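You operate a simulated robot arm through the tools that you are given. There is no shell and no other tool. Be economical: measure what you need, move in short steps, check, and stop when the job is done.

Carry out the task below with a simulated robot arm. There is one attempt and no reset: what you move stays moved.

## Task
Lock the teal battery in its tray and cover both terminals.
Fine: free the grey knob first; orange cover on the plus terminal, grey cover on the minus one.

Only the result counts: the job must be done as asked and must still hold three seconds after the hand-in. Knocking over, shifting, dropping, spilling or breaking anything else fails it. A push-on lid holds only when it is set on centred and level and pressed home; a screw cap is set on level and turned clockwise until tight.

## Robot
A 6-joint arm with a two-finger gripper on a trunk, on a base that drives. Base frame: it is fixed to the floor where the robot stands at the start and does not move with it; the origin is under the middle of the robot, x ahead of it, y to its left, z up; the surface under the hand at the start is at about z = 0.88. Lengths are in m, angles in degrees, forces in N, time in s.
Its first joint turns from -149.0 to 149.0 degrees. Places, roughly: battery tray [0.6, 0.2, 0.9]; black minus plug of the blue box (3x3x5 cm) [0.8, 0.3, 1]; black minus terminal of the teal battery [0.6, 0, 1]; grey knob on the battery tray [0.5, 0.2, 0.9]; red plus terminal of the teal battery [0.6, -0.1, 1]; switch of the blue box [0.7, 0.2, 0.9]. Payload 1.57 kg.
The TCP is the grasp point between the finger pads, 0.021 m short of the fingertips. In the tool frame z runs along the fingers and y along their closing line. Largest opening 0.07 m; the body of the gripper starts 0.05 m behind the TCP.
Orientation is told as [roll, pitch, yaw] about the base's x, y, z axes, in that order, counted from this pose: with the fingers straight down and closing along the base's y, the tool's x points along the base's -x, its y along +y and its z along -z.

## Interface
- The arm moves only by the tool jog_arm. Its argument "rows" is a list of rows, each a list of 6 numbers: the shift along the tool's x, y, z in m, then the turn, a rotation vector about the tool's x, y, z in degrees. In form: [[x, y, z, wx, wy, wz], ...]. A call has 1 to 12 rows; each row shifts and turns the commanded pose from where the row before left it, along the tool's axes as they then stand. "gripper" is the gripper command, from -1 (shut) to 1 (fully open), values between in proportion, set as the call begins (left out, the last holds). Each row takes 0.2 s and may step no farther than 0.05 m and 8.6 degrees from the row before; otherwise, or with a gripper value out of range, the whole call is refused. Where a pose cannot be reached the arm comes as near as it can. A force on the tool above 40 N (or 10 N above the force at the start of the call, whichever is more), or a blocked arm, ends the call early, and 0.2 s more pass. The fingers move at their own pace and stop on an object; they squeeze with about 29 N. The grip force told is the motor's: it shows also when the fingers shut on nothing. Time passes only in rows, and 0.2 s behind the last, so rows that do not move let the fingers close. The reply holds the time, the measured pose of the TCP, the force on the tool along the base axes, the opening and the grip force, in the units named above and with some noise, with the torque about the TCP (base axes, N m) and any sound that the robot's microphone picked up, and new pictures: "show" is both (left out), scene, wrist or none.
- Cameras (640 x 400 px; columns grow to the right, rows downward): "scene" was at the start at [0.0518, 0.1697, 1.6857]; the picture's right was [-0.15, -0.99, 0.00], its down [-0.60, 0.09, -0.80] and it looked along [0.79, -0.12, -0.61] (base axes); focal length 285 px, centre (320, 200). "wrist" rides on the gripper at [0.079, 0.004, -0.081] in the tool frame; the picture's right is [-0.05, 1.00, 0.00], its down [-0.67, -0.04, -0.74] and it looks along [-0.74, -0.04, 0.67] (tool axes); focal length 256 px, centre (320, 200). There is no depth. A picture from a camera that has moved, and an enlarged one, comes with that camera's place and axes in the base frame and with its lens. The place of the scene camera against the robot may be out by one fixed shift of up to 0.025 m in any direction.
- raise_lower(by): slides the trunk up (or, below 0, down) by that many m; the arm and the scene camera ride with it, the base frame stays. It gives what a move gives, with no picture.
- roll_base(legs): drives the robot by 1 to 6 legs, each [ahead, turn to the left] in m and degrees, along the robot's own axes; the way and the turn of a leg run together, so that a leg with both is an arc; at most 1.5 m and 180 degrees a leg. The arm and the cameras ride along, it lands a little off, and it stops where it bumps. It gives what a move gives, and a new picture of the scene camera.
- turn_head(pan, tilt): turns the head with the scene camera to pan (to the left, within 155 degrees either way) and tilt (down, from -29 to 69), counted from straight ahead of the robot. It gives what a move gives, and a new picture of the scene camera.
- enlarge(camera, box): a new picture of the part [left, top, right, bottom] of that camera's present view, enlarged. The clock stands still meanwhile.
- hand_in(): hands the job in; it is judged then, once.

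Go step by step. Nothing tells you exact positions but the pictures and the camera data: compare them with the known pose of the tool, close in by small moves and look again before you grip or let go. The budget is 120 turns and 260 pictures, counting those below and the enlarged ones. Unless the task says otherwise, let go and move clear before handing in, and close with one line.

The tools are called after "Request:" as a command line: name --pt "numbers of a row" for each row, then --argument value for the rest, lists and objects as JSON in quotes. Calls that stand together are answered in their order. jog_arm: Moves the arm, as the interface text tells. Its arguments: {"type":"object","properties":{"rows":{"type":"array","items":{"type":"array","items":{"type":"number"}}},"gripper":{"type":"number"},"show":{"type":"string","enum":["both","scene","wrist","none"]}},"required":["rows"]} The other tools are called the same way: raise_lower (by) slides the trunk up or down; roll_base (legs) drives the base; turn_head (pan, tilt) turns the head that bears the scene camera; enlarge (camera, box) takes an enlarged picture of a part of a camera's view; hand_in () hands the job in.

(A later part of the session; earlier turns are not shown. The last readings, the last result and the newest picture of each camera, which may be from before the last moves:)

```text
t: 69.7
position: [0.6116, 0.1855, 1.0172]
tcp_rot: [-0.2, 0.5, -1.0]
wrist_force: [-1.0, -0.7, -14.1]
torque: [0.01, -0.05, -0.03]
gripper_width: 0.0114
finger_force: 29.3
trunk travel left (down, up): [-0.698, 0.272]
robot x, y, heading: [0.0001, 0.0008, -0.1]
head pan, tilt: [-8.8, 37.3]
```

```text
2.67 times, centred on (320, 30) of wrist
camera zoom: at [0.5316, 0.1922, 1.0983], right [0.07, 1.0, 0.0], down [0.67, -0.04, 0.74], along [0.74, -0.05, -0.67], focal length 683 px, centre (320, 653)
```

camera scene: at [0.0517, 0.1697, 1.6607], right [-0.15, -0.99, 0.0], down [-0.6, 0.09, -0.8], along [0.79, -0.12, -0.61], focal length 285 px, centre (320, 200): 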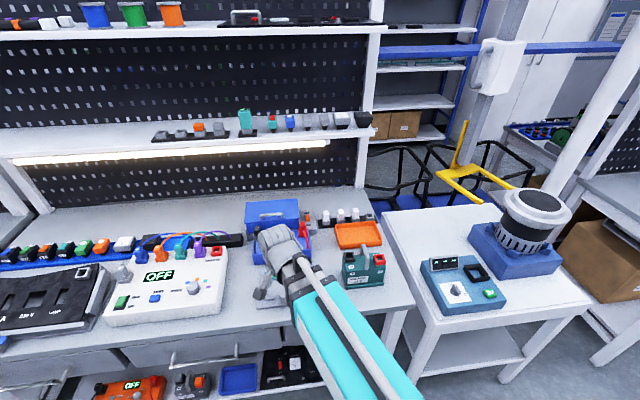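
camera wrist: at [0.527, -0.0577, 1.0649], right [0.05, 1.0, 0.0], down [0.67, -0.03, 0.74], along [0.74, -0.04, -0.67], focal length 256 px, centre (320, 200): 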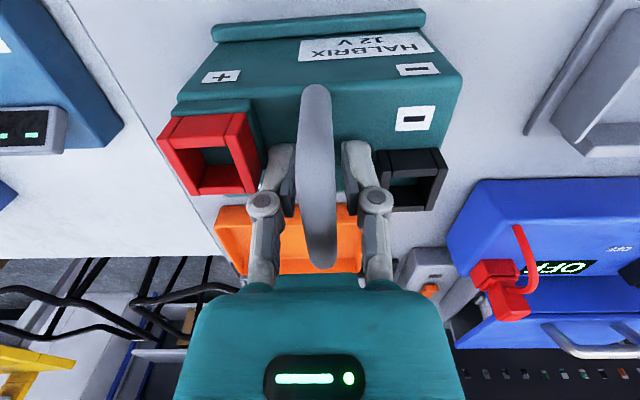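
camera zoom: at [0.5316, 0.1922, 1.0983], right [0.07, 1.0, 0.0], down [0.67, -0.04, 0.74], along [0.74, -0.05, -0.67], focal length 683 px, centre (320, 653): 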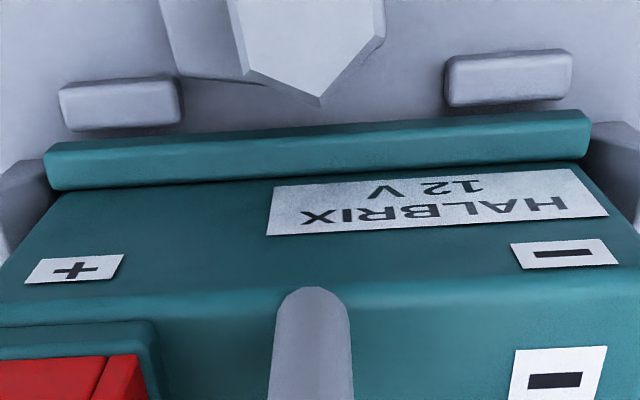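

Clear now. Continue down.

Request:
raise_lower --by -0.005

Request:
raise_lower --by -0.003

Request:
enlarge --camera "wrist" --box '[200, 0, 440, 60]'

```text
t: 70.2
position: [0.61, 0.1856, 1.0125]
tcp_rot: [-0.1, 0.5, -1.0]
wrist_force: [-0.8, -0.3, -14.3]
torque: [0.07, -0.04, 0.04]
gripper_width: 0.0113
finger_force: 29.2
trunk travel left (down, up): [-0.693, 0.277]
robot x, y, heading: [0.0013, 0.0007, 0.3]
head pan, tilt: [-8.8, 37.3]
```

```text
t: 70.7
position: [0.6111, 0.1864, 1.0076]
tcp_rot: [-0.2, 0.6, -1.0]
wrist_force: [0.2, -0.3, -15.6]
torque: [0.03, -0.05, 0.02]
gripper_width: 0.0117
finger_force: 29.1
trunk travel left (down, up): [-0.69, 0.28]
robot x, y, heading: [0.0041, -0.0018, 0.1]
head pan, tilt: [-8.8, 37.3]
```

```text
2.67 times, centred on (320, 30) of wrist
camera zoom: at [0.5317, 0.1922, 1.0903], right [0.07, 1.0, 0.0], down [0.67, -0.04, 0.74], along [0.74, -0.05, -0.67], focal length 683 px, centre (320, 653)
```

zoom: 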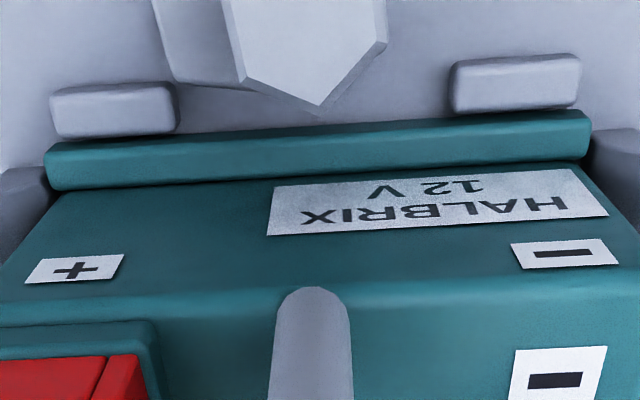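

Request:
raise_lower --by -0.003

Request:
raise_lower --by -0.002

```text
t: 71.2
position: [0.6096, 0.1861, 1.0068]
tcp_rot: [0.0, 0.4, -1.0]
wrist_force: [-2.1, 3.4, 12.3]
torque: [-0.02, -0.71, 0.02]
gripper_width: 0.0114
finger_force: 29.6
trunk travel left (down, up): [-0.687, 0.283]
robot x, y, heading: [0.0003, 0.0041, 0.0]
head pan, tilt: [-8.8, 37.3]
```

```text
t: 71.8
position: [0.6084, 0.1868, 1.0041]
tcp_rot: [0.0, 0.4, -1.0]
wrist_force: [-3.3, 5.1, 11.1]
torque: [-0.01, -0.32, 0.03]
gripper_width: 0.0134
finger_force: 29.1
trunk travel left (down, up): [-0.685, 0.285]
robot x, y, heading: [-0.0004, -0.0019, 0.1]
head pan, tilt: [-8.8, 37.3]
```

It rests on the tray floor. Release and look.

Request:
jog_arm --pt "0 0 0 0 0 0" --pt "0 0 0 0 0 0" --gripper -0.4 --show "none"

Request:
enlarge --camera "wrist" --box '[160, 0, 480, 200]'

Request:
enlarge --camera "scene" --box '[240, 230, 330, 320]'

```text
t: 72.3
position: [0.6105, 0.186, 1.0042]
tcp_rot: [-0.2, 0.5, -1.0]
wrist_force: [-0.1, 0.8, -0.1]
torque: [-0.01, -0.01, 0.03]
gripper_width: 0.021
finger_force: 0.0
trunk travel left (down, up): [-0.685, 0.285]
robot x, y, heading: [-0.0015, 0.0025, 0.2]
head pan, tilt: [-8.8, 37.3]
```

```text
2.00 times, centred on (320, 100) of wrist
camera zoom: at [0.5308, 0.1919, 1.0858], right [0.07, 1.0, 0.0], down [0.67, -0.04, 0.74], along [0.74, -0.05, -0.67], focal length 512 px, centre (320, 400)
```

zoom: 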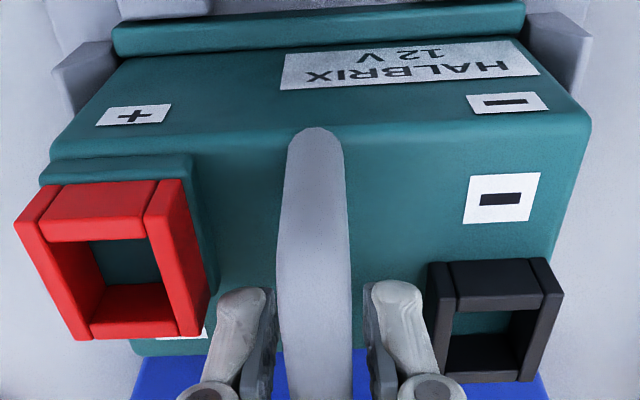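

```text
4.44 times, centred on (285, 275) of scene
camera zoom: at [0.0515, 0.1698, 1.6896], right [-0.15, -0.99, 0.0], down [-0.6, 0.09, -0.8], along [0.79, -0.12, -0.61], focal length 1265 px, centre (476, -133)
```

zoom: 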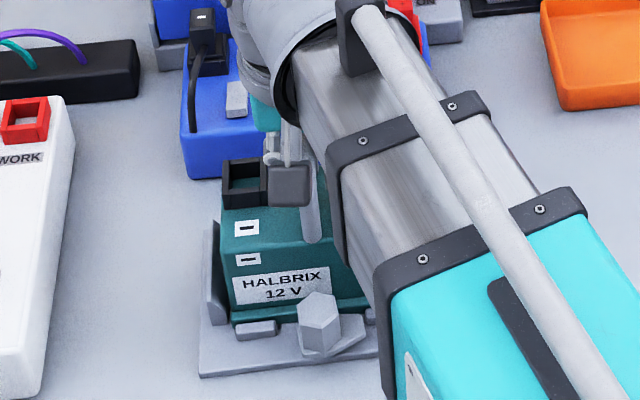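

Seated behind the stops. Rise clear of the handle and move over the knob to inspect.

Request:
raise_lower --by 0.06

Request:
jog_arm --pt "0.034 0 0 0 0 0" --pt "0.034 0.002 0 0 0 0" --pt "0 0 0 0 0 0" --gripper 0.6 --show "wrist"

Request:
enlarge --camera "wrist" --box '[180, 0, 460, 175]'

```text
t: 73.3
position: [0.6098, 0.1861, 1.0639]
tcp_rot: [-0.2, 0.5, -1.0]
wrist_force: [0.0, 1.1, 0.4]
torque: [-0.01, 0.02, -0.02]
gripper_width: 0.0211
finger_force: 0.1
trunk travel left (down, up): [-0.745, 0.225]
robot x, y, heading: [-0.0004, 0.0048, -0.1]
head pan, tilt: [-8.8, 37.3]
```

```text
t: 74.2
position: [0.5408, 0.1902, 1.0632]
tcp_rot: [-0.3, 0.5, -1.0]
wrist_force: [-0.2, 0.1, -0.8]
torque: [0.02, 0.02, 0.04]
gripper_width: 0.0562
finger_force: 0.0
trunk travel left (down, up): [-0.745, 0.225]
robot x, y, heading: [-0.0018, 0.0011, 0.2]
head pan, tilt: [-8.8, 37.3]
camera wrist: at [0.462, 0.1972, 1.1459], right [0.07, 1.0, 0.0], down [0.67, -0.05, 0.74], along [0.74, -0.05, -0.67], focal length 256 px, centre (320, 200)
```

wrist: 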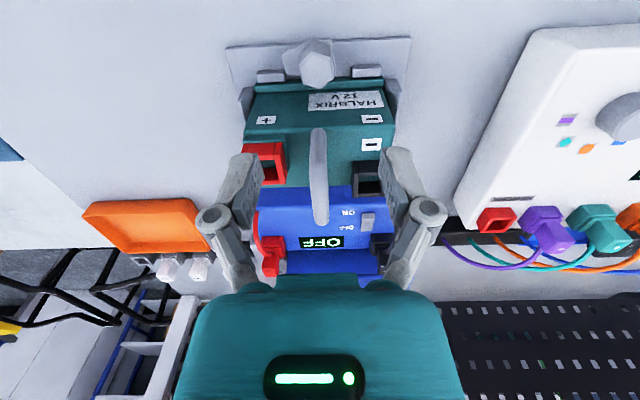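

```text
2.29 times, centred on (320, 88) of wrist
camera zoom: at [0.462, 0.1972, 1.1459], right [0.07, 1.0, 0.0], down [0.67, -0.05, 0.74], along [0.74, -0.05, -0.67], focal length 585 px, centre (320, 457)
```

zoom: 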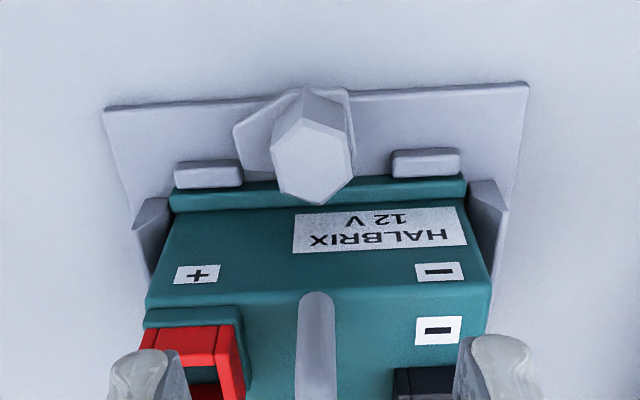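

Battery is properly seated. Move onto the knob axis, yaw to −48° (on its flats), and come down above it.

Request:
jog_arm --pt "-0.002 -0.002 0 0 0 0" --pt "0 0 0 0 0 7.8" --pt "0 0 0 0 0 7.8" --pt "0 0 0 0 0 7.8" --pt "0 0 0 0 0 7.8" --pt "0 0 0 0 0 7.8" --pt "0 0 0 0 0 7.8" --pt "0 0 0 0 0 0" --gripper 0.3 --show "none"

Request:
raise_lower --by -0.095

Request:
enlarge --camera "wrist" --box '[180, 50, 460, 225]'

```text
t: 76.0
position: [0.5435, 0.1879, 1.0634]
tcp_rot: [-0.4, 0.1, -47.8]
wrist_force: [-0.8, -0.1, 0.4]
torque: [-0.02, 0.02, 0.01]
gripper_width: 0.0454
finger_force: 0.0
trunk travel left (down, up): [-0.745, 0.225]
robot x, y, heading: [-0.001, -0.0, -0.2]
head pan, tilt: [-8.8, 37.3]
```

```text
t: 77.2
position: [0.5442, 0.1877, 0.9687]
tcp_rot: [-0.3, 0.3, -47.9]
wrist_force: [-1.0, 0.1, -0.4]
torque: [-0.02, 0.0, 0.03]
gripper_width: 0.045
finger_force: 0.0
trunk travel left (down, up): [-0.65, 0.32]
robot x, y, heading: [-0.0022, -0.0006, 0.1]
head pan, tilt: [-8.8, 37.3]
```

```text
2.29 times, centred on (320, 138) of wrist
camera zoom: at [0.4938, 0.2494, 1.0505], right [0.78, 0.63, -0.01], down [0.43, -0.52, 0.74], along [0.47, -0.58, -0.67], focal length 585 px, centre (320, 343)
```

zoom: 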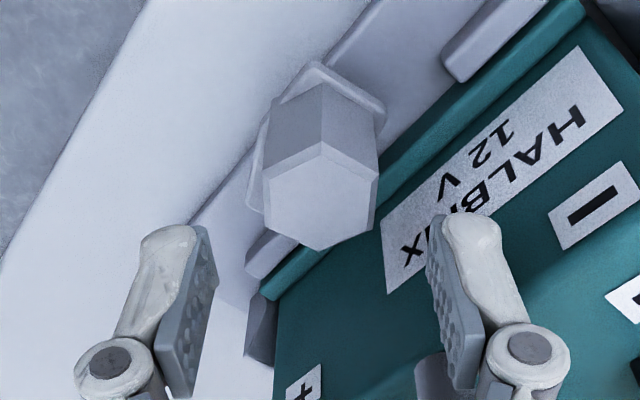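

Aligned and centred. Narrow a bit, lower, and grip.

Request:
jog_arm --pt "0.0005 0 0 0 0 0" --pt "0 0 0 0 0 0" --gripper 0.08 --show "none"

Request:
raise_lower --by -0.029

Request:
jog_arm --pt "0 0 0 0 0 0" --pt "0 0 0 0 0 0" --pt "0 0 0 0 0 0" --gripper -1 --show "none"

Request:
enlarge --camera "wrist" --box '[220, 100, 420, 225]'

```text
t: 77.8
position: [0.5443, 0.1881, 0.9685]
tcp_rot: [-0.3, 0.2, -47.9]
wrist_force: [-0.3, 0.1, 0.0]
torque: [0.0, 0.0, -0.01]
gripper_width: 0.0377
finger_force: 0.0
trunk travel left (down, up): [-0.65, 0.32]
robot x, y, heading: [-0.0012, -0.0013, -0.2]
head pan, tilt: [-8.8, 37.3]
```

```text
t: 78.6
position: [0.5438, 0.1882, 0.94]
tcp_rot: [-0.5, 0.3, -47.7]
wrist_force: [-2.5, 2.1, -2.0]
torque: [-0.13, -0.07, 0.04]
gripper_width: 0.0378
finger_force: 0.0
trunk travel left (down, up): [-0.621, 0.349]
robot x, y, heading: [0.0004, 0.0047, 0.0]
head pan, tilt: [-8.8, 37.3]
```

```text
t: 79.4
position: [0.5441, 0.1886, 0.9395]
tcp_rot: [-0.4, 0.2, -47.8]
wrist_force: [-3.9, -0.4, -2.5]
torque: [0.0, 0.06, 0.0]
gripper_width: 0.0296
finger_force: 31.7
trunk travel left (down, up): [-0.621, 0.349]
robot x, y, heading: [-0.0021, 0.0028, 0.2]
head pan, tilt: [-8.8, 37.3]
```

```text
3.20 times, centred on (320, 162) of wrist
camera zoom: at [0.4932, 0.2499, 1.0215], right [0.78, 0.63, -0.01], down [0.43, -0.52, 0.74], along [0.46, -0.58, -0.67], focal length 819 px, centre (320, 320)
```

zoom: 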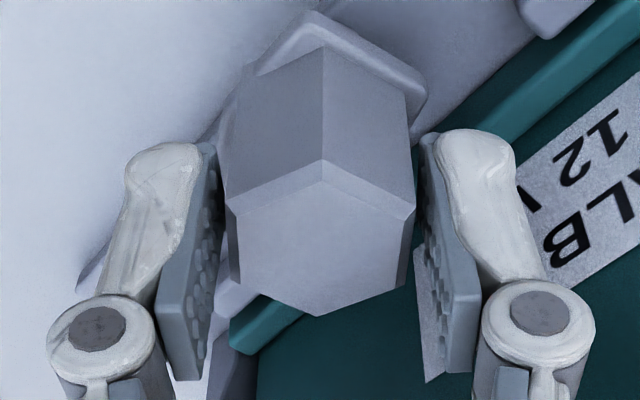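

Gripped. Turn counter-clockwise to swing the toe over the lip, in monitored stages.

Request:
jog_arm --pt "0 0 0 0 0 -4" --pt "0 0 0 0 0 -4" --pt "0 0 0 0 0 -4" --pt "0 0 0 0 0 -4" --pt "0 0 0 0 0 -4" --pt "0 0 0 0 0 -4" --pt "0 0 0 0 0 -4" --pt "0 0 0 0 0 -4" --pt "0 0 0 0 0 -4" --pt "0 0 0 0 0 -4" --pt "0 0 0 0 0 0" --show "none"

Request:
enlarge --camera "wrist" --box '[180, 60, 460, 235]'

```text
t: 81.5
position: [0.5414, 0.1885, 0.9427]
tcp_rot: [0.3, -0.1, -10.6]
wrist_force: [-3.2, -2.5, 54.5]
torque: [2.77, -2.21, -1.87]
gripper_width: 0.0298
finger_force: 31.5
trunk travel left (down, up): [-0.621, 0.349]
robot x, y, heading: [0.0017, 0.0007, -0.2]
head pan, tilt: [-8.8, 37.3]
stopped in row 10: the force on the tool passed its limit at 43 N (the readings are from after the stop); the commanded pose is now the measured one
```

```text
2.29 times, centred on (320, 148) of wrist
camera zoom: at [0.4641, 0.2063, 1.0242], right [0.24, 0.97, 0.01], down [0.65, -0.16, 0.75], along [0.73, -0.17, -0.67], focal length 585 px, centre (320, 320)
```

zoom: 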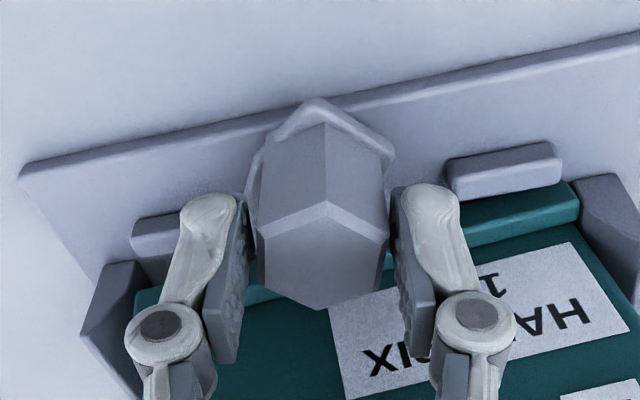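

A strong upward force appeared — the hand may be touching something near the black terminal. Look from the scene camera.

Request:
enlarge --camera "scene" --box '[230, 210, 340, 320]'

Request:
jog_arm --pt "0 0 0 0 0 0" --show "wrist"

```text
3.64 times, centred on (285, 265) of scene
camera zoom: at [0.0464, 0.1676, 1.627], right [-0.15, -0.99, 0.0], down [-0.6, 0.09, -0.8], along [0.79, -0.12, -0.6], focal length 1035 px, centre (447, -36)
```

zoom: 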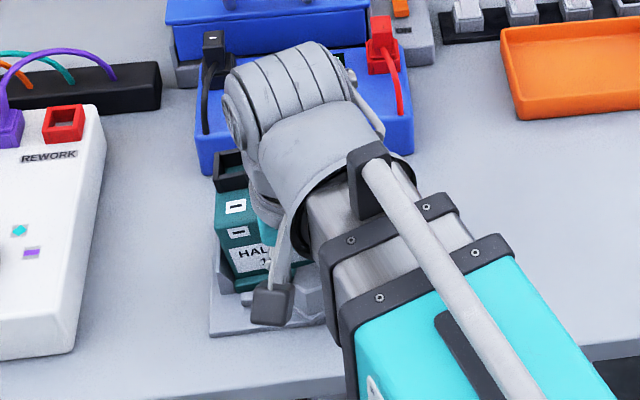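

```text
t: 82.1
position: [0.5418, 0.1877, 0.9427]
tcp_rot: [0.6, -0.3, -10.7]
wrist_force: [-7.2, -5.0, 56.5]
torque: [2.55, -3.08, -1.63]
gripper_width: 0.0296
finger_force: 32.3
trunk travel left (down, up): [-0.621, 0.349]
robot x, y, heading: [-0.0007, 0.0071, 0.1]
head pan, tilt: [-8.8, 37.3]
stopped in row 1: the force on the tool passed its limit at 66 N (the readings are from after the stop); the commanded pose is now the measured one
camera wrist: at [0.4637, 0.2063, 1.0235], right [0.24, 0.97, 0.01], down [0.64, -0.16, 0.75], along [0.73, -0.17, -0.66], focal length 256 px, centre (320, 200)
```

wrist: 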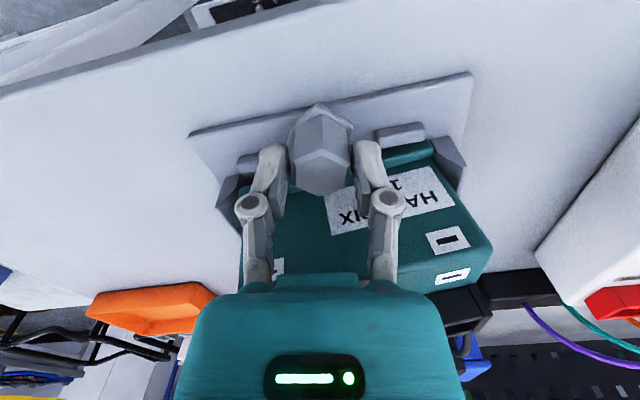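

The hand's body is pressing on the black terminal. Release, rise, and lean the tool back (top toward −x) by 15° to clear it.

Request:
jog_arm --pt "0 0 0 0 0 0" --pt "0 0 0 0 0 0" --gripper 0.2 --show "none"

Request:
raise_lower --by 0.04

Request:
jog_arm --pt "0 0 0 0 -5 0" --pt "0 0 0 0 -5 0" --pt "0 0 0 0 -5 0" --pt "0 0 0 0 0 0" --show "wrist"

Request:
enlarge --camera "wrist" --box '[180, 0, 460, 175]'

```text
t: 82.7
position: [0.5411, 0.1861, 0.9408]
tcp_rot: [0.2, 0.0, -10.6]
wrist_force: [-19.6, -19.6, 11.8]
torque: [1.1, -1.71, -0.95]
gripper_width: 0.0419
finger_force: 0.1
trunk travel left (down, up): [-0.621, 0.349]
robot x, y, heading: [0.0028, -0.0002, 0.1]
head pan, tilt: [-8.8, 37.3]
```

```text
t: 83.5
position: [0.5448, 0.1894, 0.9806]
tcp_rot: [0.2, 0.2, -10.5]
wrist_force: [-0.1, 0.4, 0.3]
torque: [-0.01, 0.0, -0.04]
gripper_width: 0.0422
finger_force: 0.0
trunk travel left (down, up): [-0.661, 0.309]
robot x, y, heading: [0.0007, 0.0027, 0.1]
head pan, tilt: [-8.8, 37.3]
```

```text
t: 84.5
position: [0.5449, 0.1897, 0.9866]
tcp_rot: [0.2, -14.9, -10.6]
wrist_force: [0.3, -0.2, 0.7]
torque: [0.03, -0.01, 0.0]
gripper_width: 0.042
finger_force: 0.1
out of reach, approached as far as the arm can: row 2, 3
trunk travel left (down, up): [-0.661, 0.309]
robot x, y, heading: [0.0005, 0.0047, -0.2]
head pan, tilt: [-8.8, 37.3]
camera wrist: at [0.4497, 0.2114, 1.0444], right [0.23, 0.97, 0.02], down [0.44, -0.12, 0.89], along [0.87, -0.2, -0.45], focal length 256 px, centre (320, 200)
```

wrist: 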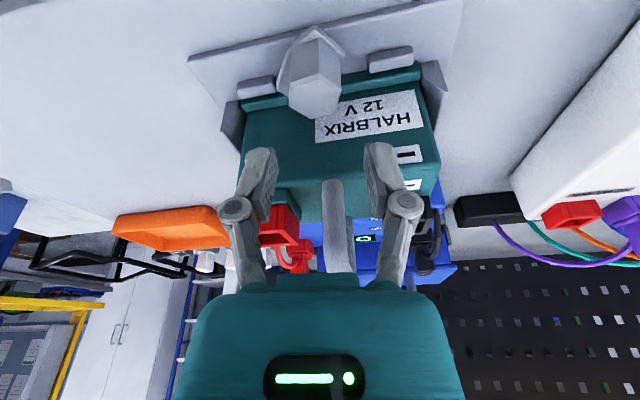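

```text
2.29 times, centred on (320, 88) of wrist
camera zoom: at [0.4497, 0.2114, 1.0444], right [0.23, 0.97, 0.02], down [0.44, -0.12, 0.89], along [0.87, -0.2, -0.45], focal length 585 px, centre (320, 457)
```

zoom: 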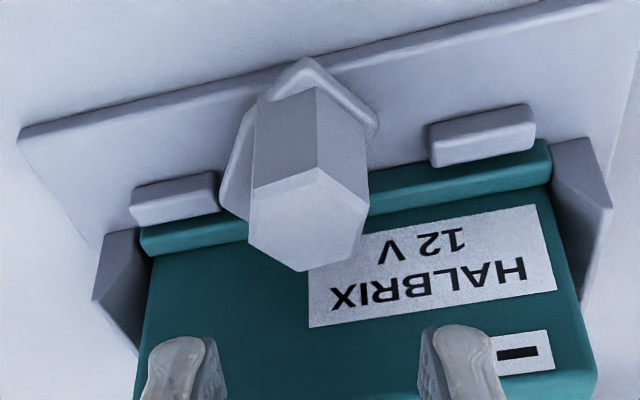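

The tilt works. The knob is now about −56°; align at yaw −26°, recentre on its axis, then lower.

Request:
jog_arm --pt "0.0042 -0.0022 0 0 0 0" --pt "0 0 0 1.94 0 7.24" --pt "0 0 0 1.94 0 7.24" --pt "0 0 0 0 0 0" --gripper 0.2 --show "none"

Request:
raise_lower --by -0.025

Request:
enlarge --camera "wrist" --box '[200, 60, 440, 210]'

```text
t: 85.5
position: [0.5433, 0.1893, 0.9862]
tcp_rot: [0.1, -14.9, -25.6]
wrist_force: [1.3, 0.6, -0.3]
torque: [0.0, 0.01, -0.02]
gripper_width: 0.042
finger_force: 0.1
out of reach, approached as far as the arm can: row 1
trunk travel left (down, up): [-0.661, 0.309]
robot x, y, heading: [-0.0011, -0.0005, -0.3]
head pan, tilt: [-8.8, 37.3]
```

```text
t: 86.2
position: [0.5433, 0.1893, 0.9615]
tcp_rot: [0.2, -14.9, -25.5]
wrist_force: [0.7, 0.3, -0.2]
torque: [0.02, 0.02, -0.01]
gripper_width: 0.042
finger_force: 0.0
trunk travel left (down, up): [-0.636, 0.334]
robot x, y, heading: [0.0003, 0.0053, 0.0]
head pan, tilt: [-8.8, 37.3]
```

```text
2.67 times, centred on (320, 135) of wrist
camera zoom: at [0.4568, 0.2357, 1.0194], right [0.48, 0.88, 0.02], down [0.39, -0.23, 0.89], along [0.79, -0.42, -0.45], focal length 683 px, centre (320, 373)
```

zoom: 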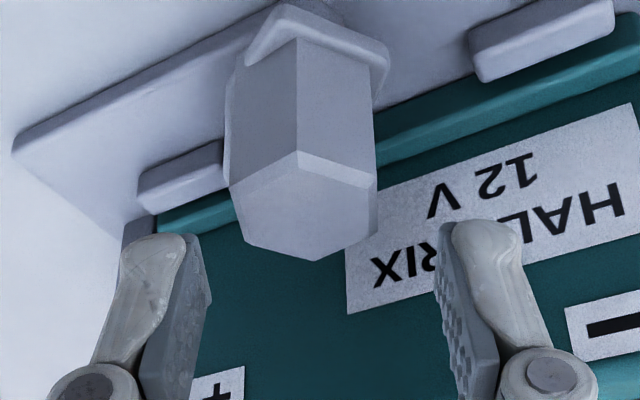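

Small recentre (along the horizontal) and lower to grip height, then close.

Request:
jog_arm --pt "0.0022 -0.0027 -0.0006 0 0 0" --pt "0 0 0 0 0 0" --show "none"

Request:
raise_lower --by -0.018

Request:
jog_arm --pt "0 0 0 0 0 0" --pt "0 0 0 0 0 0" --pt "0 0 0 0 0 0" --gripper -1 --show "none"

Request:
enlarge --camera "wrist" --box '[200, 60, 440, 210]'

```text
t: 86.8
position: [0.5399, 0.1879, 0.9605]
tcp_rot: [0.1, -14.9, -25.5]
wrist_force: [0.3, 0.7, -0.1]
torque: [0.0, 0.0, 0.04]
gripper_width: 0.0418
finger_force: 0.1
trunk travel left (down, up): [-0.636, 0.334]
robot x, y, heading: [-0.0004, 0.0044, 0.1]
head pan, tilt: [-8.8, 37.3]
```

```text
t: 87.5
position: [0.5401, 0.187, 0.9441]
tcp_rot: [0.1, -14.8, -25.5]
wrist_force: [-0.5, 0.9, -0.6]
torque: [0.02, 0.04, 0.01]
gripper_width: 0.0421
finger_force: 0.0
trunk travel left (down, up): [-0.618, 0.352]
robot x, y, heading: [0.0014, 0.0026, 0.1]
head pan, tilt: [-8.8, 37.3]
```

```text
t: 88.3
position: [0.5404, 0.1895, 0.9433]
tcp_rot: [0.2, -14.9, -25.5]
wrist_force: [5.2, 10.6, 8.8]
torque: [0.44, 0.1, 0.0]
gripper_width: 0.0297
finger_force: 32.0
trunk travel left (down, up): [-0.618, 0.352]
robot x, y, heading: [0.0009, 0.0021, 0.1]
head pan, tilt: [-8.8, 37.3]
```

```text
2.67 times, centred on (320, 135) of wrist
camera zoom: at [0.4543, 0.2344, 1.0014], right [0.48, 0.88, 0.02], down [0.39, -0.23, 0.89], along [0.79, -0.42, -0.45], focal length 683 px, centre (320, 373)
```

zoom: 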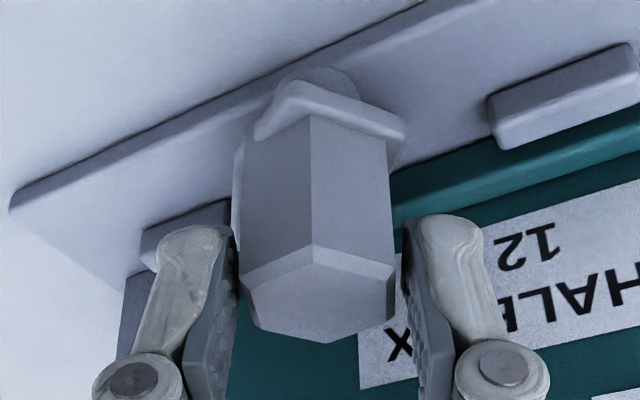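

Gripped on flats. Turn CCW about the vertical in steps.

Request:
jog_arm --pt "0 0.0013 0 0 0 0" --pt "0 -0.0002 0 -1.035 0 -3.864" --pt "0 -0.0002 0 -1.035 0 -3.864" --pt "0 -0.0002 0 -1.035 0 -3.864" --pt "0 -0.0002 0 -1.035 0 -3.864" --pt "0 -0.0002 0 -1.035 0 -3.864" --pt "0 -0.0002 0 -1.035 0 -3.864" --pt "0 -0.0002 0 -1.035 0 -3.864" --pt "0 -0.0002 0 -1.035 0 -3.864" --pt "0 0 0 0 0 0" --show "none"

Request:
enlarge --camera "wrist" --box '[200, 60, 440, 210]'

```text
t: 90.5
position: [0.5479, 0.1879, 0.9442]
tcp_rot: [-0.1, -14.7, 6.5]
wrist_force: [-16.0, -28.9, -7.7]
torque: [-0.72, -0.13, -0.36]
gripper_width: 0.0265
finger_force: 32.4
out of reach, approached as far as the arm can: row 5, 7
trunk travel left (down, up): [-0.618, 0.352]
robot x, y, heading: [-0.0015, 0.0044, 0.0]
head pan, tilt: [-8.8, 37.3]
```

```text
2.67 times, centred on (320, 135) of wrist
camera zoom: at [0.4502, 0.1813, 1.0023], right [-0.06, 1.0, 0.01], down [0.46, 0.02, 0.89], along [0.89, 0.06, -0.46], focal length 683 px, centre (320, 373)
```

zoom: 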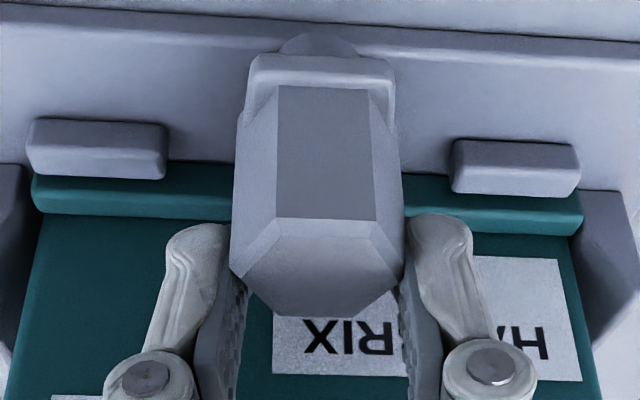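

The toe no longer sticks out at the side and the fingers slipped, as at the initial (toe-inward) stop — it looks locked. Release, rise high and verify from above.

Request:
jog_arm --pt "0 0 0 0 0 0" --pt "0 0 0 0 0 0" --pt "0 0 0 0 0 0" --gripper 0.5 --show "none"

Request:
raise_lower --by 0.2

Request:
jog_arm --pt "0 0 0 0 5 0" --pt "0 0 0 0 5 0" --pt "0 0 0 0 5 0" --pt "0 0 0 0 0 0" --show "none"

Request:
enlarge --camera "wrist" --box '[240, 0, 400, 100]'

```text
t: 91.3
position: [0.5506, 0.1919, 0.9434]
tcp_rot: [0.2, -14.9, 6.4]
wrist_force: [0.1, -1.1, 0.2]
torque: [0.01, 0.0, 0.0]
gripper_width: 0.0523
finger_force: 0.1
trunk travel left (down, up): [-0.618, 0.352]
robot x, y, heading: [-0.0004, 0.0022, -0.1]
head pan, tilt: [-8.8, 37.3]
```

```text
t: 93.4
position: [0.5494, 0.1915, 1.1424]
tcp_rot: [0.1, -14.9, 6.4]
wrist_force: [0.8, 0.0, -0.4]
torque: [-0.01, -0.04, 0.03]
gripper_width: 0.0524
finger_force: 0.1
trunk travel left (down, up): [-0.818, 0.152]
robot x, y, heading: [-0.0033, 0.0034, 0.0]
head pan, tilt: [-8.8, 37.3]
```

```text
t: 94.4
position: [0.5495, 0.1909, 1.1385]
tcp_rot: [0.0, 0.1, 6.5]
wrist_force: [-0.5, -0.2, 0.0]
torque: [-0.03, 0.0, -0.01]
gripper_width: 0.0522
finger_force: 0.1
out of reach, approached as far as the arm can: row 1, 3
trunk travel left (down, up): [-0.818, 0.152]
robot x, y, heading: [0.0021, -0.0008, -0.1]
head pan, tilt: [-8.8, 37.3]
```

```text
4.00 times, centred on (320, 50) of wrist
camera zoom: at [0.4703, 0.1862, 1.2185], right [-0.06, 1.0, 0.0], down [0.67, 0.04, 0.74], along [0.74, 0.05, -0.67], focal length 1024 px, centre (320, 800)
```

zoom: 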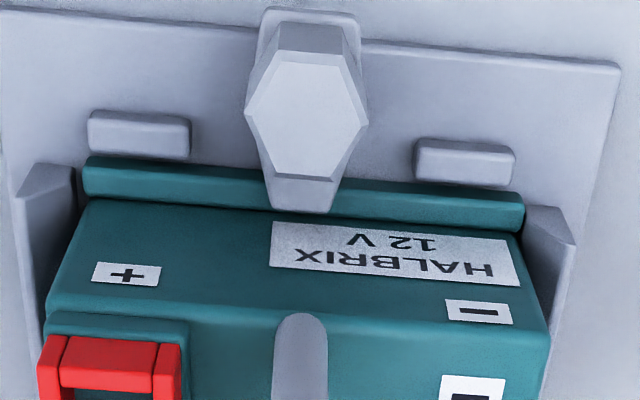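

Locked: the toe is over the battery's lip. Now for the covers on the shelf (orange ≈(0.953,0.412,1.29), grey ≈(0.955,0.352,1.29)). Raise the trunk and approach the shelf.

Request:
raise_lower --by 0.12

Request:
jog_arm --pt "0 0 0 0 0 6.5" --pt "-0.035 0.035 0 0 0 0" --pt "-0.035 0.035 0 0 0 0" --pt "-0.035 0.035 0 0 0 0" --pt "-0.035 0.035 0 0 0 0" --pt "-0.035 0.035 0 0 0 0" --pt "-0.015 0.046 0 0 0 0" --pt "0 0 0 0 0 0" --gripper 0.35 --show "both"

```text
t: 95.9
position: [0.5506, 0.1918, 1.2571]
tcp_rot: [0.1, 0.1, 6.5]
wrist_force: [0.6, -0.9, 0.0]
torque: [0.01, -0.01, -0.01]
gripper_width: 0.0525
finger_force: 0.0
trunk travel left (down, up): [-0.938, 0.032]
robot x, y, heading: [0.0018, 0.0015, -0.2]
head pan, tilt: [-8.8, 37.3]
```

```text
t: 97.7
position: [0.7396, 0.4134, 1.2565]
tcp_rot: [0.1, 0.1, -0.2]
wrist_force: [-0.1, -0.5, 0.1]
torque: [0.01, -0.01, -0.04]
gripper_width: 0.0475
finger_force: 0.0
trunk travel left (down, up): [-0.938, 0.032]
robot x, y, heading: [0.0038, 0.0009, 0.1]
head pan, tilt: [-8.8, 37.3]
camera scene: at [0.0515, 0.1693, 1.9427], right [-0.15, -0.99, 0.0], down [-0.6, 0.09, -0.8], along [0.79, -0.12, -0.61], focal length 285 px, centre (320, 200)
camera wrist: at [0.6597, 0.417, 1.3385], right [0.05, 1.0, 0.0], down [0.67, -0.04, 0.74], along [0.74, -0.04, -0.67], focal length 256 px, centre (320, 200)
```

scene: 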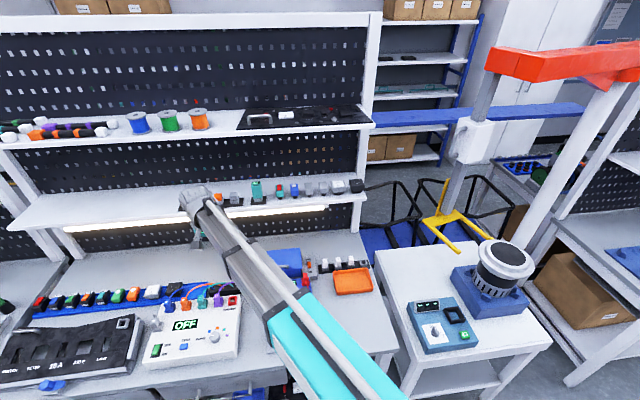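
wrist: 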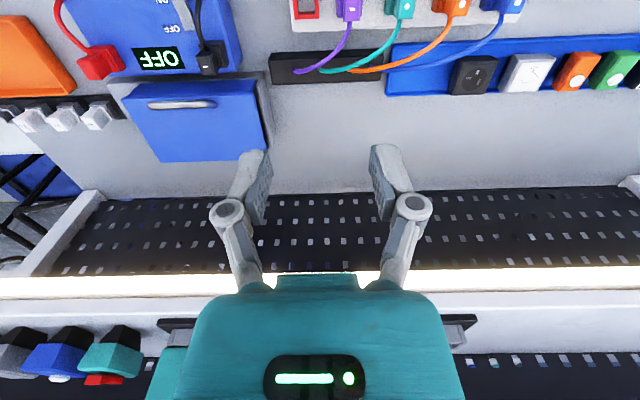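

Tilt the tool 40° (fingers pointing forward) to see and reach the covers.

Request:
jog_arm --pt "0 0 0 0 -8 0" --pt "0 0 0 0 -8 0" --pt "0 0 0 0 -8 0" --pt "0 0 0 0 -8 0" --pt "0 0 0 0 -8 0" --pt "0 0 0 0 0 0" --show "wrist"

```text
t: 99.1
position: [0.7413, 0.4117, 1.3002]
tcp_rot: [0.2, -40.0, -0.2]
wrist_force: [-0.5, -0.1, -0.3]
torque: [-0.02, 0.0, -0.01]
gripper_width: 0.0472
finger_force: 0.0
out of reach, approached as far as the arm can: row 1, 2, 3, 4, 5
trunk travel left (down, up): [-0.938, 0.032]
robot x, y, heading: [-0.0035, -0.002, 0.1]
head pan, tilt: [-8.8, 37.3]
camera wrist: at [0.6274, 0.4168, 1.3116], right [0.04, 1.0, 0.04], down [0.03, -0.04, 1.0], along [1.0, -0.04, -0.03], focal length 256 px, centre (320, 200)
```

wrist: 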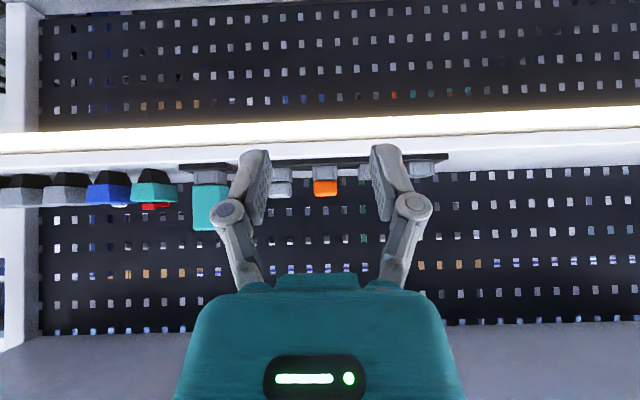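

Clear view: orange cover at y≈0.411, z≈1.286; grey at y≈0.354. Advance horizontally to x≈0.88 and check.

Request:
jog_arm --pt "-0.0306 0 0.0257 0 0 0" --pt "-0.0306 0 0.0257 0 0 0" --pt "-0.0306 0 0.0257 0 0 0" --pt "-0.0146 0 0.0122 0 0 0" --pt "0 0 0 0 0 0" --show "wrist"

Request:
enlarge --camera "wrist" --box '[220, 110, 420, 235]'

Request:
enlarge --camera "scene" --box '[140, 160, 300, 260]'

```text
t: 100.3
position: [0.8781, 0.4134, 1.3003]
tcp_rot: [0.1, -39.8, -0.1]
wrist_force: [0.9, -1.1, -0.4]
torque: [-0.02, 0.0, -0.01]
gripper_width: 0.047
finger_force: 0.1
trunk travel left (down, up): [-0.938, 0.032]
robot x, y, heading: [0.0, 0.0024, 0.0]
head pan, tilt: [-8.8, 37.3]
camera wrist: at [0.7656, 0.4167, 1.3118], right [0.04, 1.0, 0.04], down [0.03, -0.04, 1.0], along [1.0, -0.04, -0.03], focal length 256 px, centre (320, 200)
```

wrist: 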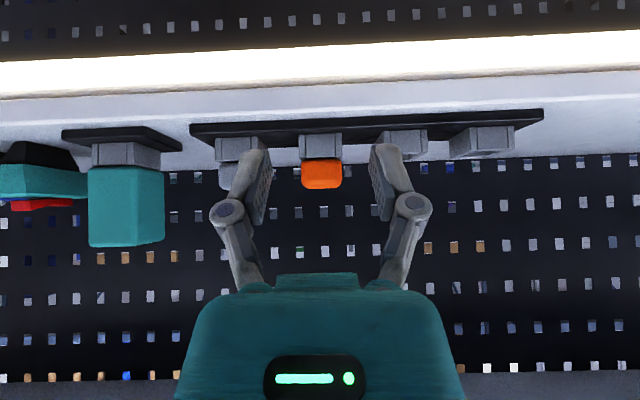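

```text
3.20 times, centred on (320, 172) of wrist
camera zoom: at [0.7656, 0.4167, 1.3118], right [0.04, 1.0, 0.04], down [0.03, -0.04, 1.0], along [1.0, -0.04, -0.03], focal length 819 px, centre (320, 288)
```

zoom: 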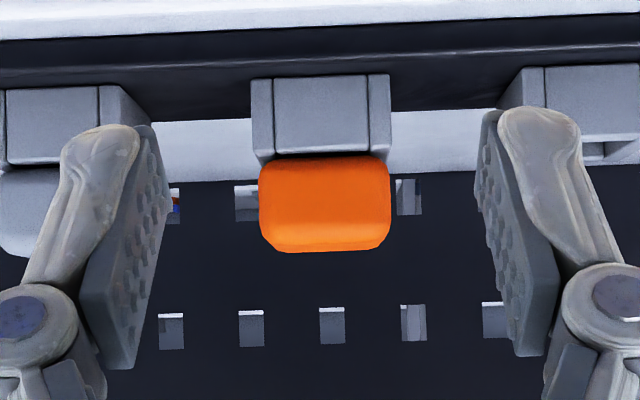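

```text
4.00 times, centred on (220, 210) of scene
camera zoom: at [0.0517, 0.1697, 1.9427], right [-0.15, -0.99, 0.0], down [-0.6, 0.09, -0.8], along [0.79, -0.12, -0.61], focal length 1139 px, centre (720, 160)
```

zoom: 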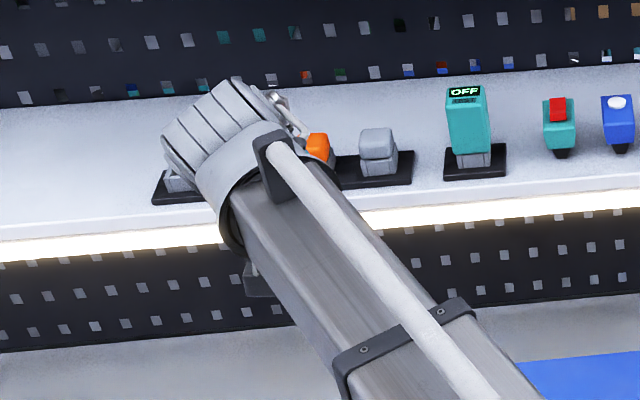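

Depth ≈0.187 from camera → cover at x≈0.953. Advance 5 cm first, lower 3 mm, and check.

Request:
jog_arm --pt "-0.0191 -0.001 0.0161 0 0 0" --pt "-0.0191 0 0.0161 0 0 0" --pt "0 0 0 0 0 0" --show "none"

Request:
raise_lower --by -0.003

Request:
enlarge --camera "wrist" --box '[220, 110, 420, 235]'

Request:
enlarge --camera "scene" --box '[170, 160, 270, 220]'

```text
t: 101.1
position: [0.9272, 0.4097, 1.3001]
tcp_rot: [0.0, -39.8, -0.1]
wrist_force: [-0.5, 0.7, 0.0]
torque: [0.02, 0.0, 0.02]
gripper_width: 0.0472
finger_force: 0.1
trunk travel left (down, up): [-0.938, 0.032]
robot x, y, heading: [0.0003, 0.0007, 0.1]
head pan, tilt: [-8.8, 37.3]
```

```text
t: 101.7
position: [0.9291, 0.4103, 1.2969]
tcp_rot: [0.0, -39.8, -0.2]
wrist_force: [0.8, -0.3, -0.9]
torque: [-0.02, -0.01, 0.01]
gripper_width: 0.0473
finger_force: 0.1
trunk travel left (down, up): [-0.935, 0.035]
robot x, y, heading: [-0.0009, 0.0027, 0.1]
head pan, tilt: [-8.8, 37.3]
```

```text
3.20 times, centred on (320, 172) of wrist
camera zoom: at [0.8147, 0.414, 1.3087], right [0.04, 1.0, 0.04], down [0.03, -0.04, 1.0], along [1.0, -0.04, -0.04], focal length 819 px, centre (320, 288)
```

zoom: 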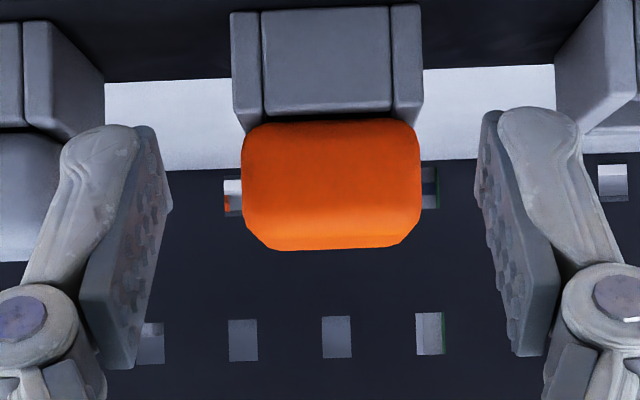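

```text
6.40 times, centred on (220, 190) of scene
camera zoom: at [0.0518, 0.1697, 1.9397], right [-0.15, -0.99, 0.0], down [-0.6, 0.09, -0.8], along [0.79, -0.12, -0.61], focal length 1822 px, centre (960, 264)
```

zoom: 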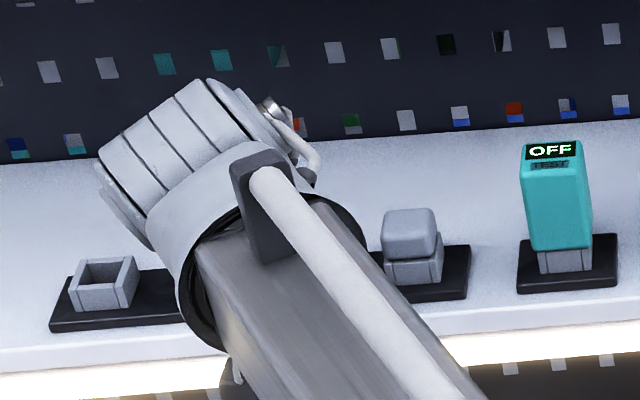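

Cover centre ≈(0.954, 0.411). Raise 3 mm, advance 18 mm, close.

Request:
raise_lower --by 0.003

Request:
jog_arm --pt "-0.0141 0.001 0.0119 0 0 0" --pt "0 0 0 0 0 0" --show "none"

Request:
jog_arm --pt "0 0 0 0 0 0" --pt "0 0 0 0 0 0" --pt "0 0 0 0 0 0" --gripper -1 --show "wrist"

Request:
enlarge --camera "wrist" --box '[220, 110, 420, 235]'

```text
t: 102.2
position: [0.9274, 0.4104, 1.2993]
tcp_rot: [0.2, -39.8, -0.1]
wrist_force: [0.2, 0.5, -1.0]
torque: [-0.01, 0.03, 0.02]
gripper_width: 0.0474
finger_force: 0.1
trunk travel left (down, up): [-0.938, 0.032]
robot x, y, heading: [0.0001, 0.0032, 0.2]
head pan, tilt: [-8.8, 37.3]
```

```text
t: 102.8
position: [0.9454, 0.4115, 1.3001]
tcp_rot: [0.3, -39.8, -0.1]
wrist_force: [-0.1, -0.5, 0.0]
torque: [-0.01, 0.03, 0.01]
gripper_width: 0.047
finger_force: 0.1
trunk travel left (down, up): [-0.938, 0.032]
robot x, y, heading: [-0.0026, 0.0022, -0.0]
head pan, tilt: [-8.8, 37.3]
```

```text
t: 103.6
position: [0.9463, 0.411, 1.2992]
tcp_rot: [0.1, -39.7, -0.1]
wrist_force: [0.6, 0.6, 1.7]
torque: [0.03, 0.0, -0.03]
gripper_width: 0.0288
finger_force: 28.8
trunk travel left (down, up): [-0.938, 0.032]
robot x, y, heading: [-0.0007, 0.0013, -0.2]
head pan, tilt: [-8.8, 37.3]
camera wrist: at [0.8323, 0.4152, 1.3117], right [0.04, 1.0, 0.04], down [0.03, -0.04, 1.0], along [1.0, -0.04, -0.04], focal length 256 px, centre (320, 200)
```

wrist: 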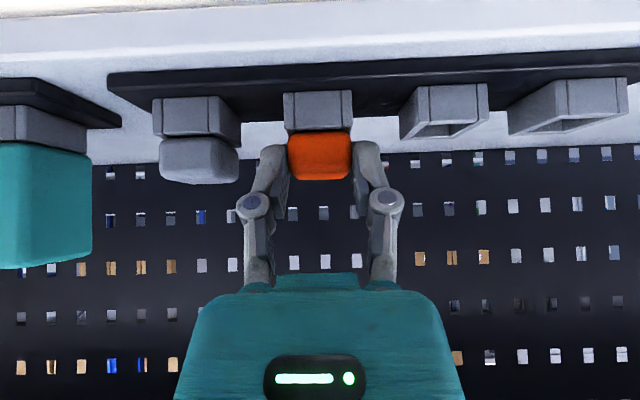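

```text
3.20 times, centred on (320, 172) of wrist
camera zoom: at [0.8323, 0.4152, 1.3117], right [0.04, 1.0, 0.04], down [0.03, -0.04, 1.0], along [1.0, -0.04, -0.04], focal length 819 px, centre (320, 288)
```

zoom: 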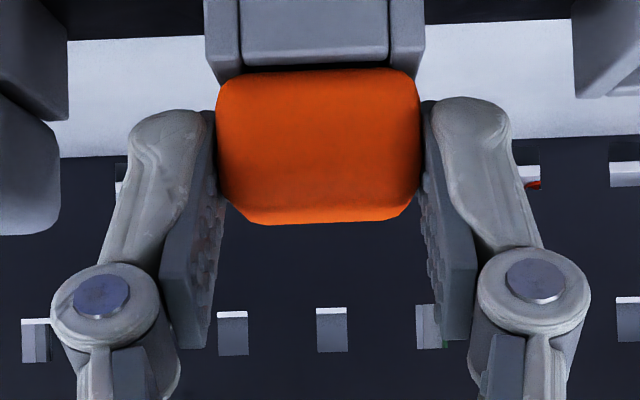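

Firm grip. Lift with the trunk.

Request:
raise_lower --by 0.03

Request:
enlarge --camera "wrist" --box '[220, 110, 420, 235]'

```text
t: 104.3
position: [0.9459, 0.4121, 1.3299]
tcp_rot: [0.1, -39.8, -0.2]
wrist_force: [0.1, 0.1, 0.0]
torque: [0.04, -0.01, -0.02]
gripper_width: 0.0286
finger_force: 29.3
trunk travel left (down, up): [-0.968, 0.002]
robot x, y, heading: [0.0007, 0.0028, -0.2]
head pan, tilt: [-8.8, 37.3]
```

```text
3.20 times, centred on (320, 172) of wrist
camera zoom: at [0.8324, 0.4151, 1.3417], right [0.04, 1.0, 0.04], down [0.03, -0.04, 1.0], along [1.0, -0.04, -0.04], focal length 819 px, centre (320, 288)
```

zoom: 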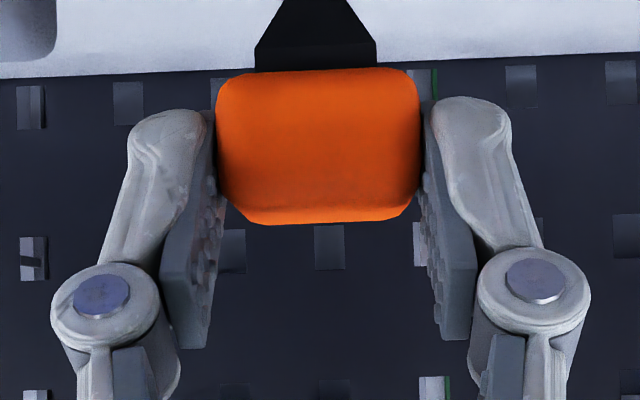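

Request:
enlarge --camera "wrist" --box '[200, 0, 440, 200]'

```text
2.00 times, centred on (320, 100) of wrist
camera zoom: at [0.8324, 0.4151, 1.3417], right [0.04, 1.0, 0.04], down [0.03, -0.04, 1.0], along [1.0, -0.04, -0.04], focal length 512 px, centre (320, 400)
```

zoom: 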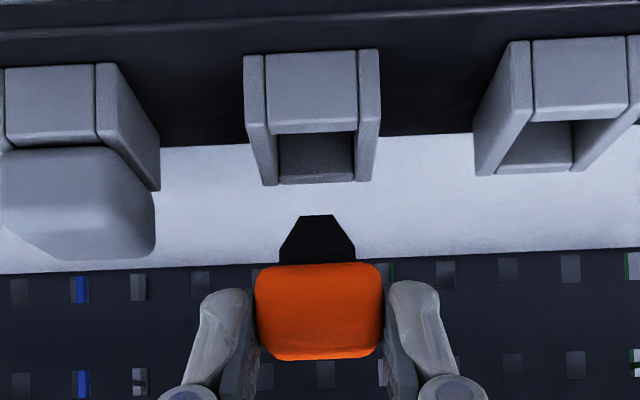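

The cover is out, with a short tapered plug. Retract from the shelf, then back the base off 6 cm so the tilted hand can reach the terminals.

Request:
jog_arm --pt "0.0306 0 -0.0257 0 0 0" --pt "0.0306 0 -0.0257 0 0 0" --pt "0.0306 0 -0.0257 0 0 0" --pt "0.0306 0 -0.0257 0 0 0" --pt "0.0306 0 -0.0257 0 0 0" --pt "0.0306 0 -0.0257 0 0 0" --pt "0 -0.04 0 0 0 0" --pt "0 -0.04 0 0 0 0" --pt "0 -0.04 0 0 0 0" --pt "0 -0.04 0 0 0 0" --pt "0 -0.04 0 0 0 0" --pt "0 0 0 0 0 0" --show "none"

Request:
roll_base --legs '[[-0.06, 0]]'

Request:
jog_arm --pt "0 0 0 0 8 0" --pt "0 0 0 0 8 0" --pt "0 0 0 0 8 0" --pt "0 0 0 0 8 0" --pt "0 0 0 0 7.8 0" --pt "0 0 0 0 0 0" --show "wrist"

```text
t: 106.9
position: [0.704, 0.2126, 1.33]
tcp_rot: [0.2, -39.8, -0.1]
wrist_force: [-0.1, -0.3, -0.9]
torque: [-0.01, 0.05, -0.03]
gripper_width: 0.0284
finger_force: 29.0
trunk travel left (down, up): [-0.968, 0.002]
robot x, y, heading: [0.0007, -0.0, -0.0]
head pan, tilt: [-8.8, 37.3]
```

```text
t: 108.0
position: [0.6422, 0.2138, 1.3304]
tcp_rot: [0.1, -39.9, -0.1]
wrist_force: [-0.7, 0.5, -0.1]
torque: [-0.02, -0.01, -0.01]
gripper_width: 0.0288
finger_force: 28.8
trunk travel left (down, up): [-0.968, 0.002]
robot x, y, heading: [-0.0578, 0.0063, 0.0]
head pan, tilt: [-8.8, 37.3]
camera scene: at [-0.0102, 0.1698, 1.9727], right [-0.15, -0.99, 0.0], down [-0.6, 0.09, -0.8], along [0.79, -0.12, -0.61], focal length 285 px, centre (320, 200)
```

scene: 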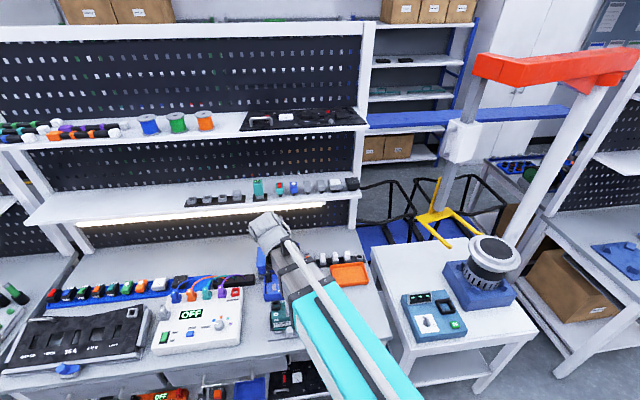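

```text
t: 109.4
position: [0.6444, 0.2111, 1.287]
tcp_rot: [0.1, 0.1, 0.0]
wrist_force: [0.2, 1.1, 0.1]
torque: [-0.03, 0.0, -0.02]
gripper_width: 0.0286
finger_force: 29.2
out of reach, approached as far as the arm can: row 1, 2, 3, 4
trunk travel left (down, up): [-0.968, 0.002]
robot x, y, heading: [-0.0576, 0.0035, -0.0]
head pan, tilt: [-8.8, 37.3]
camera wrist: at [0.564, 0.2162, 1.3685], right [0.05, 1.0, 0.0], down [0.67, -0.04, 0.74], along [0.74, -0.04, -0.67], focal length 256 px, centre (320, 200)
```

wrist: 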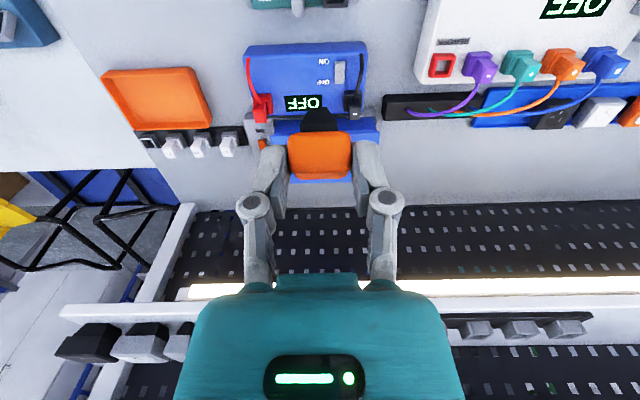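

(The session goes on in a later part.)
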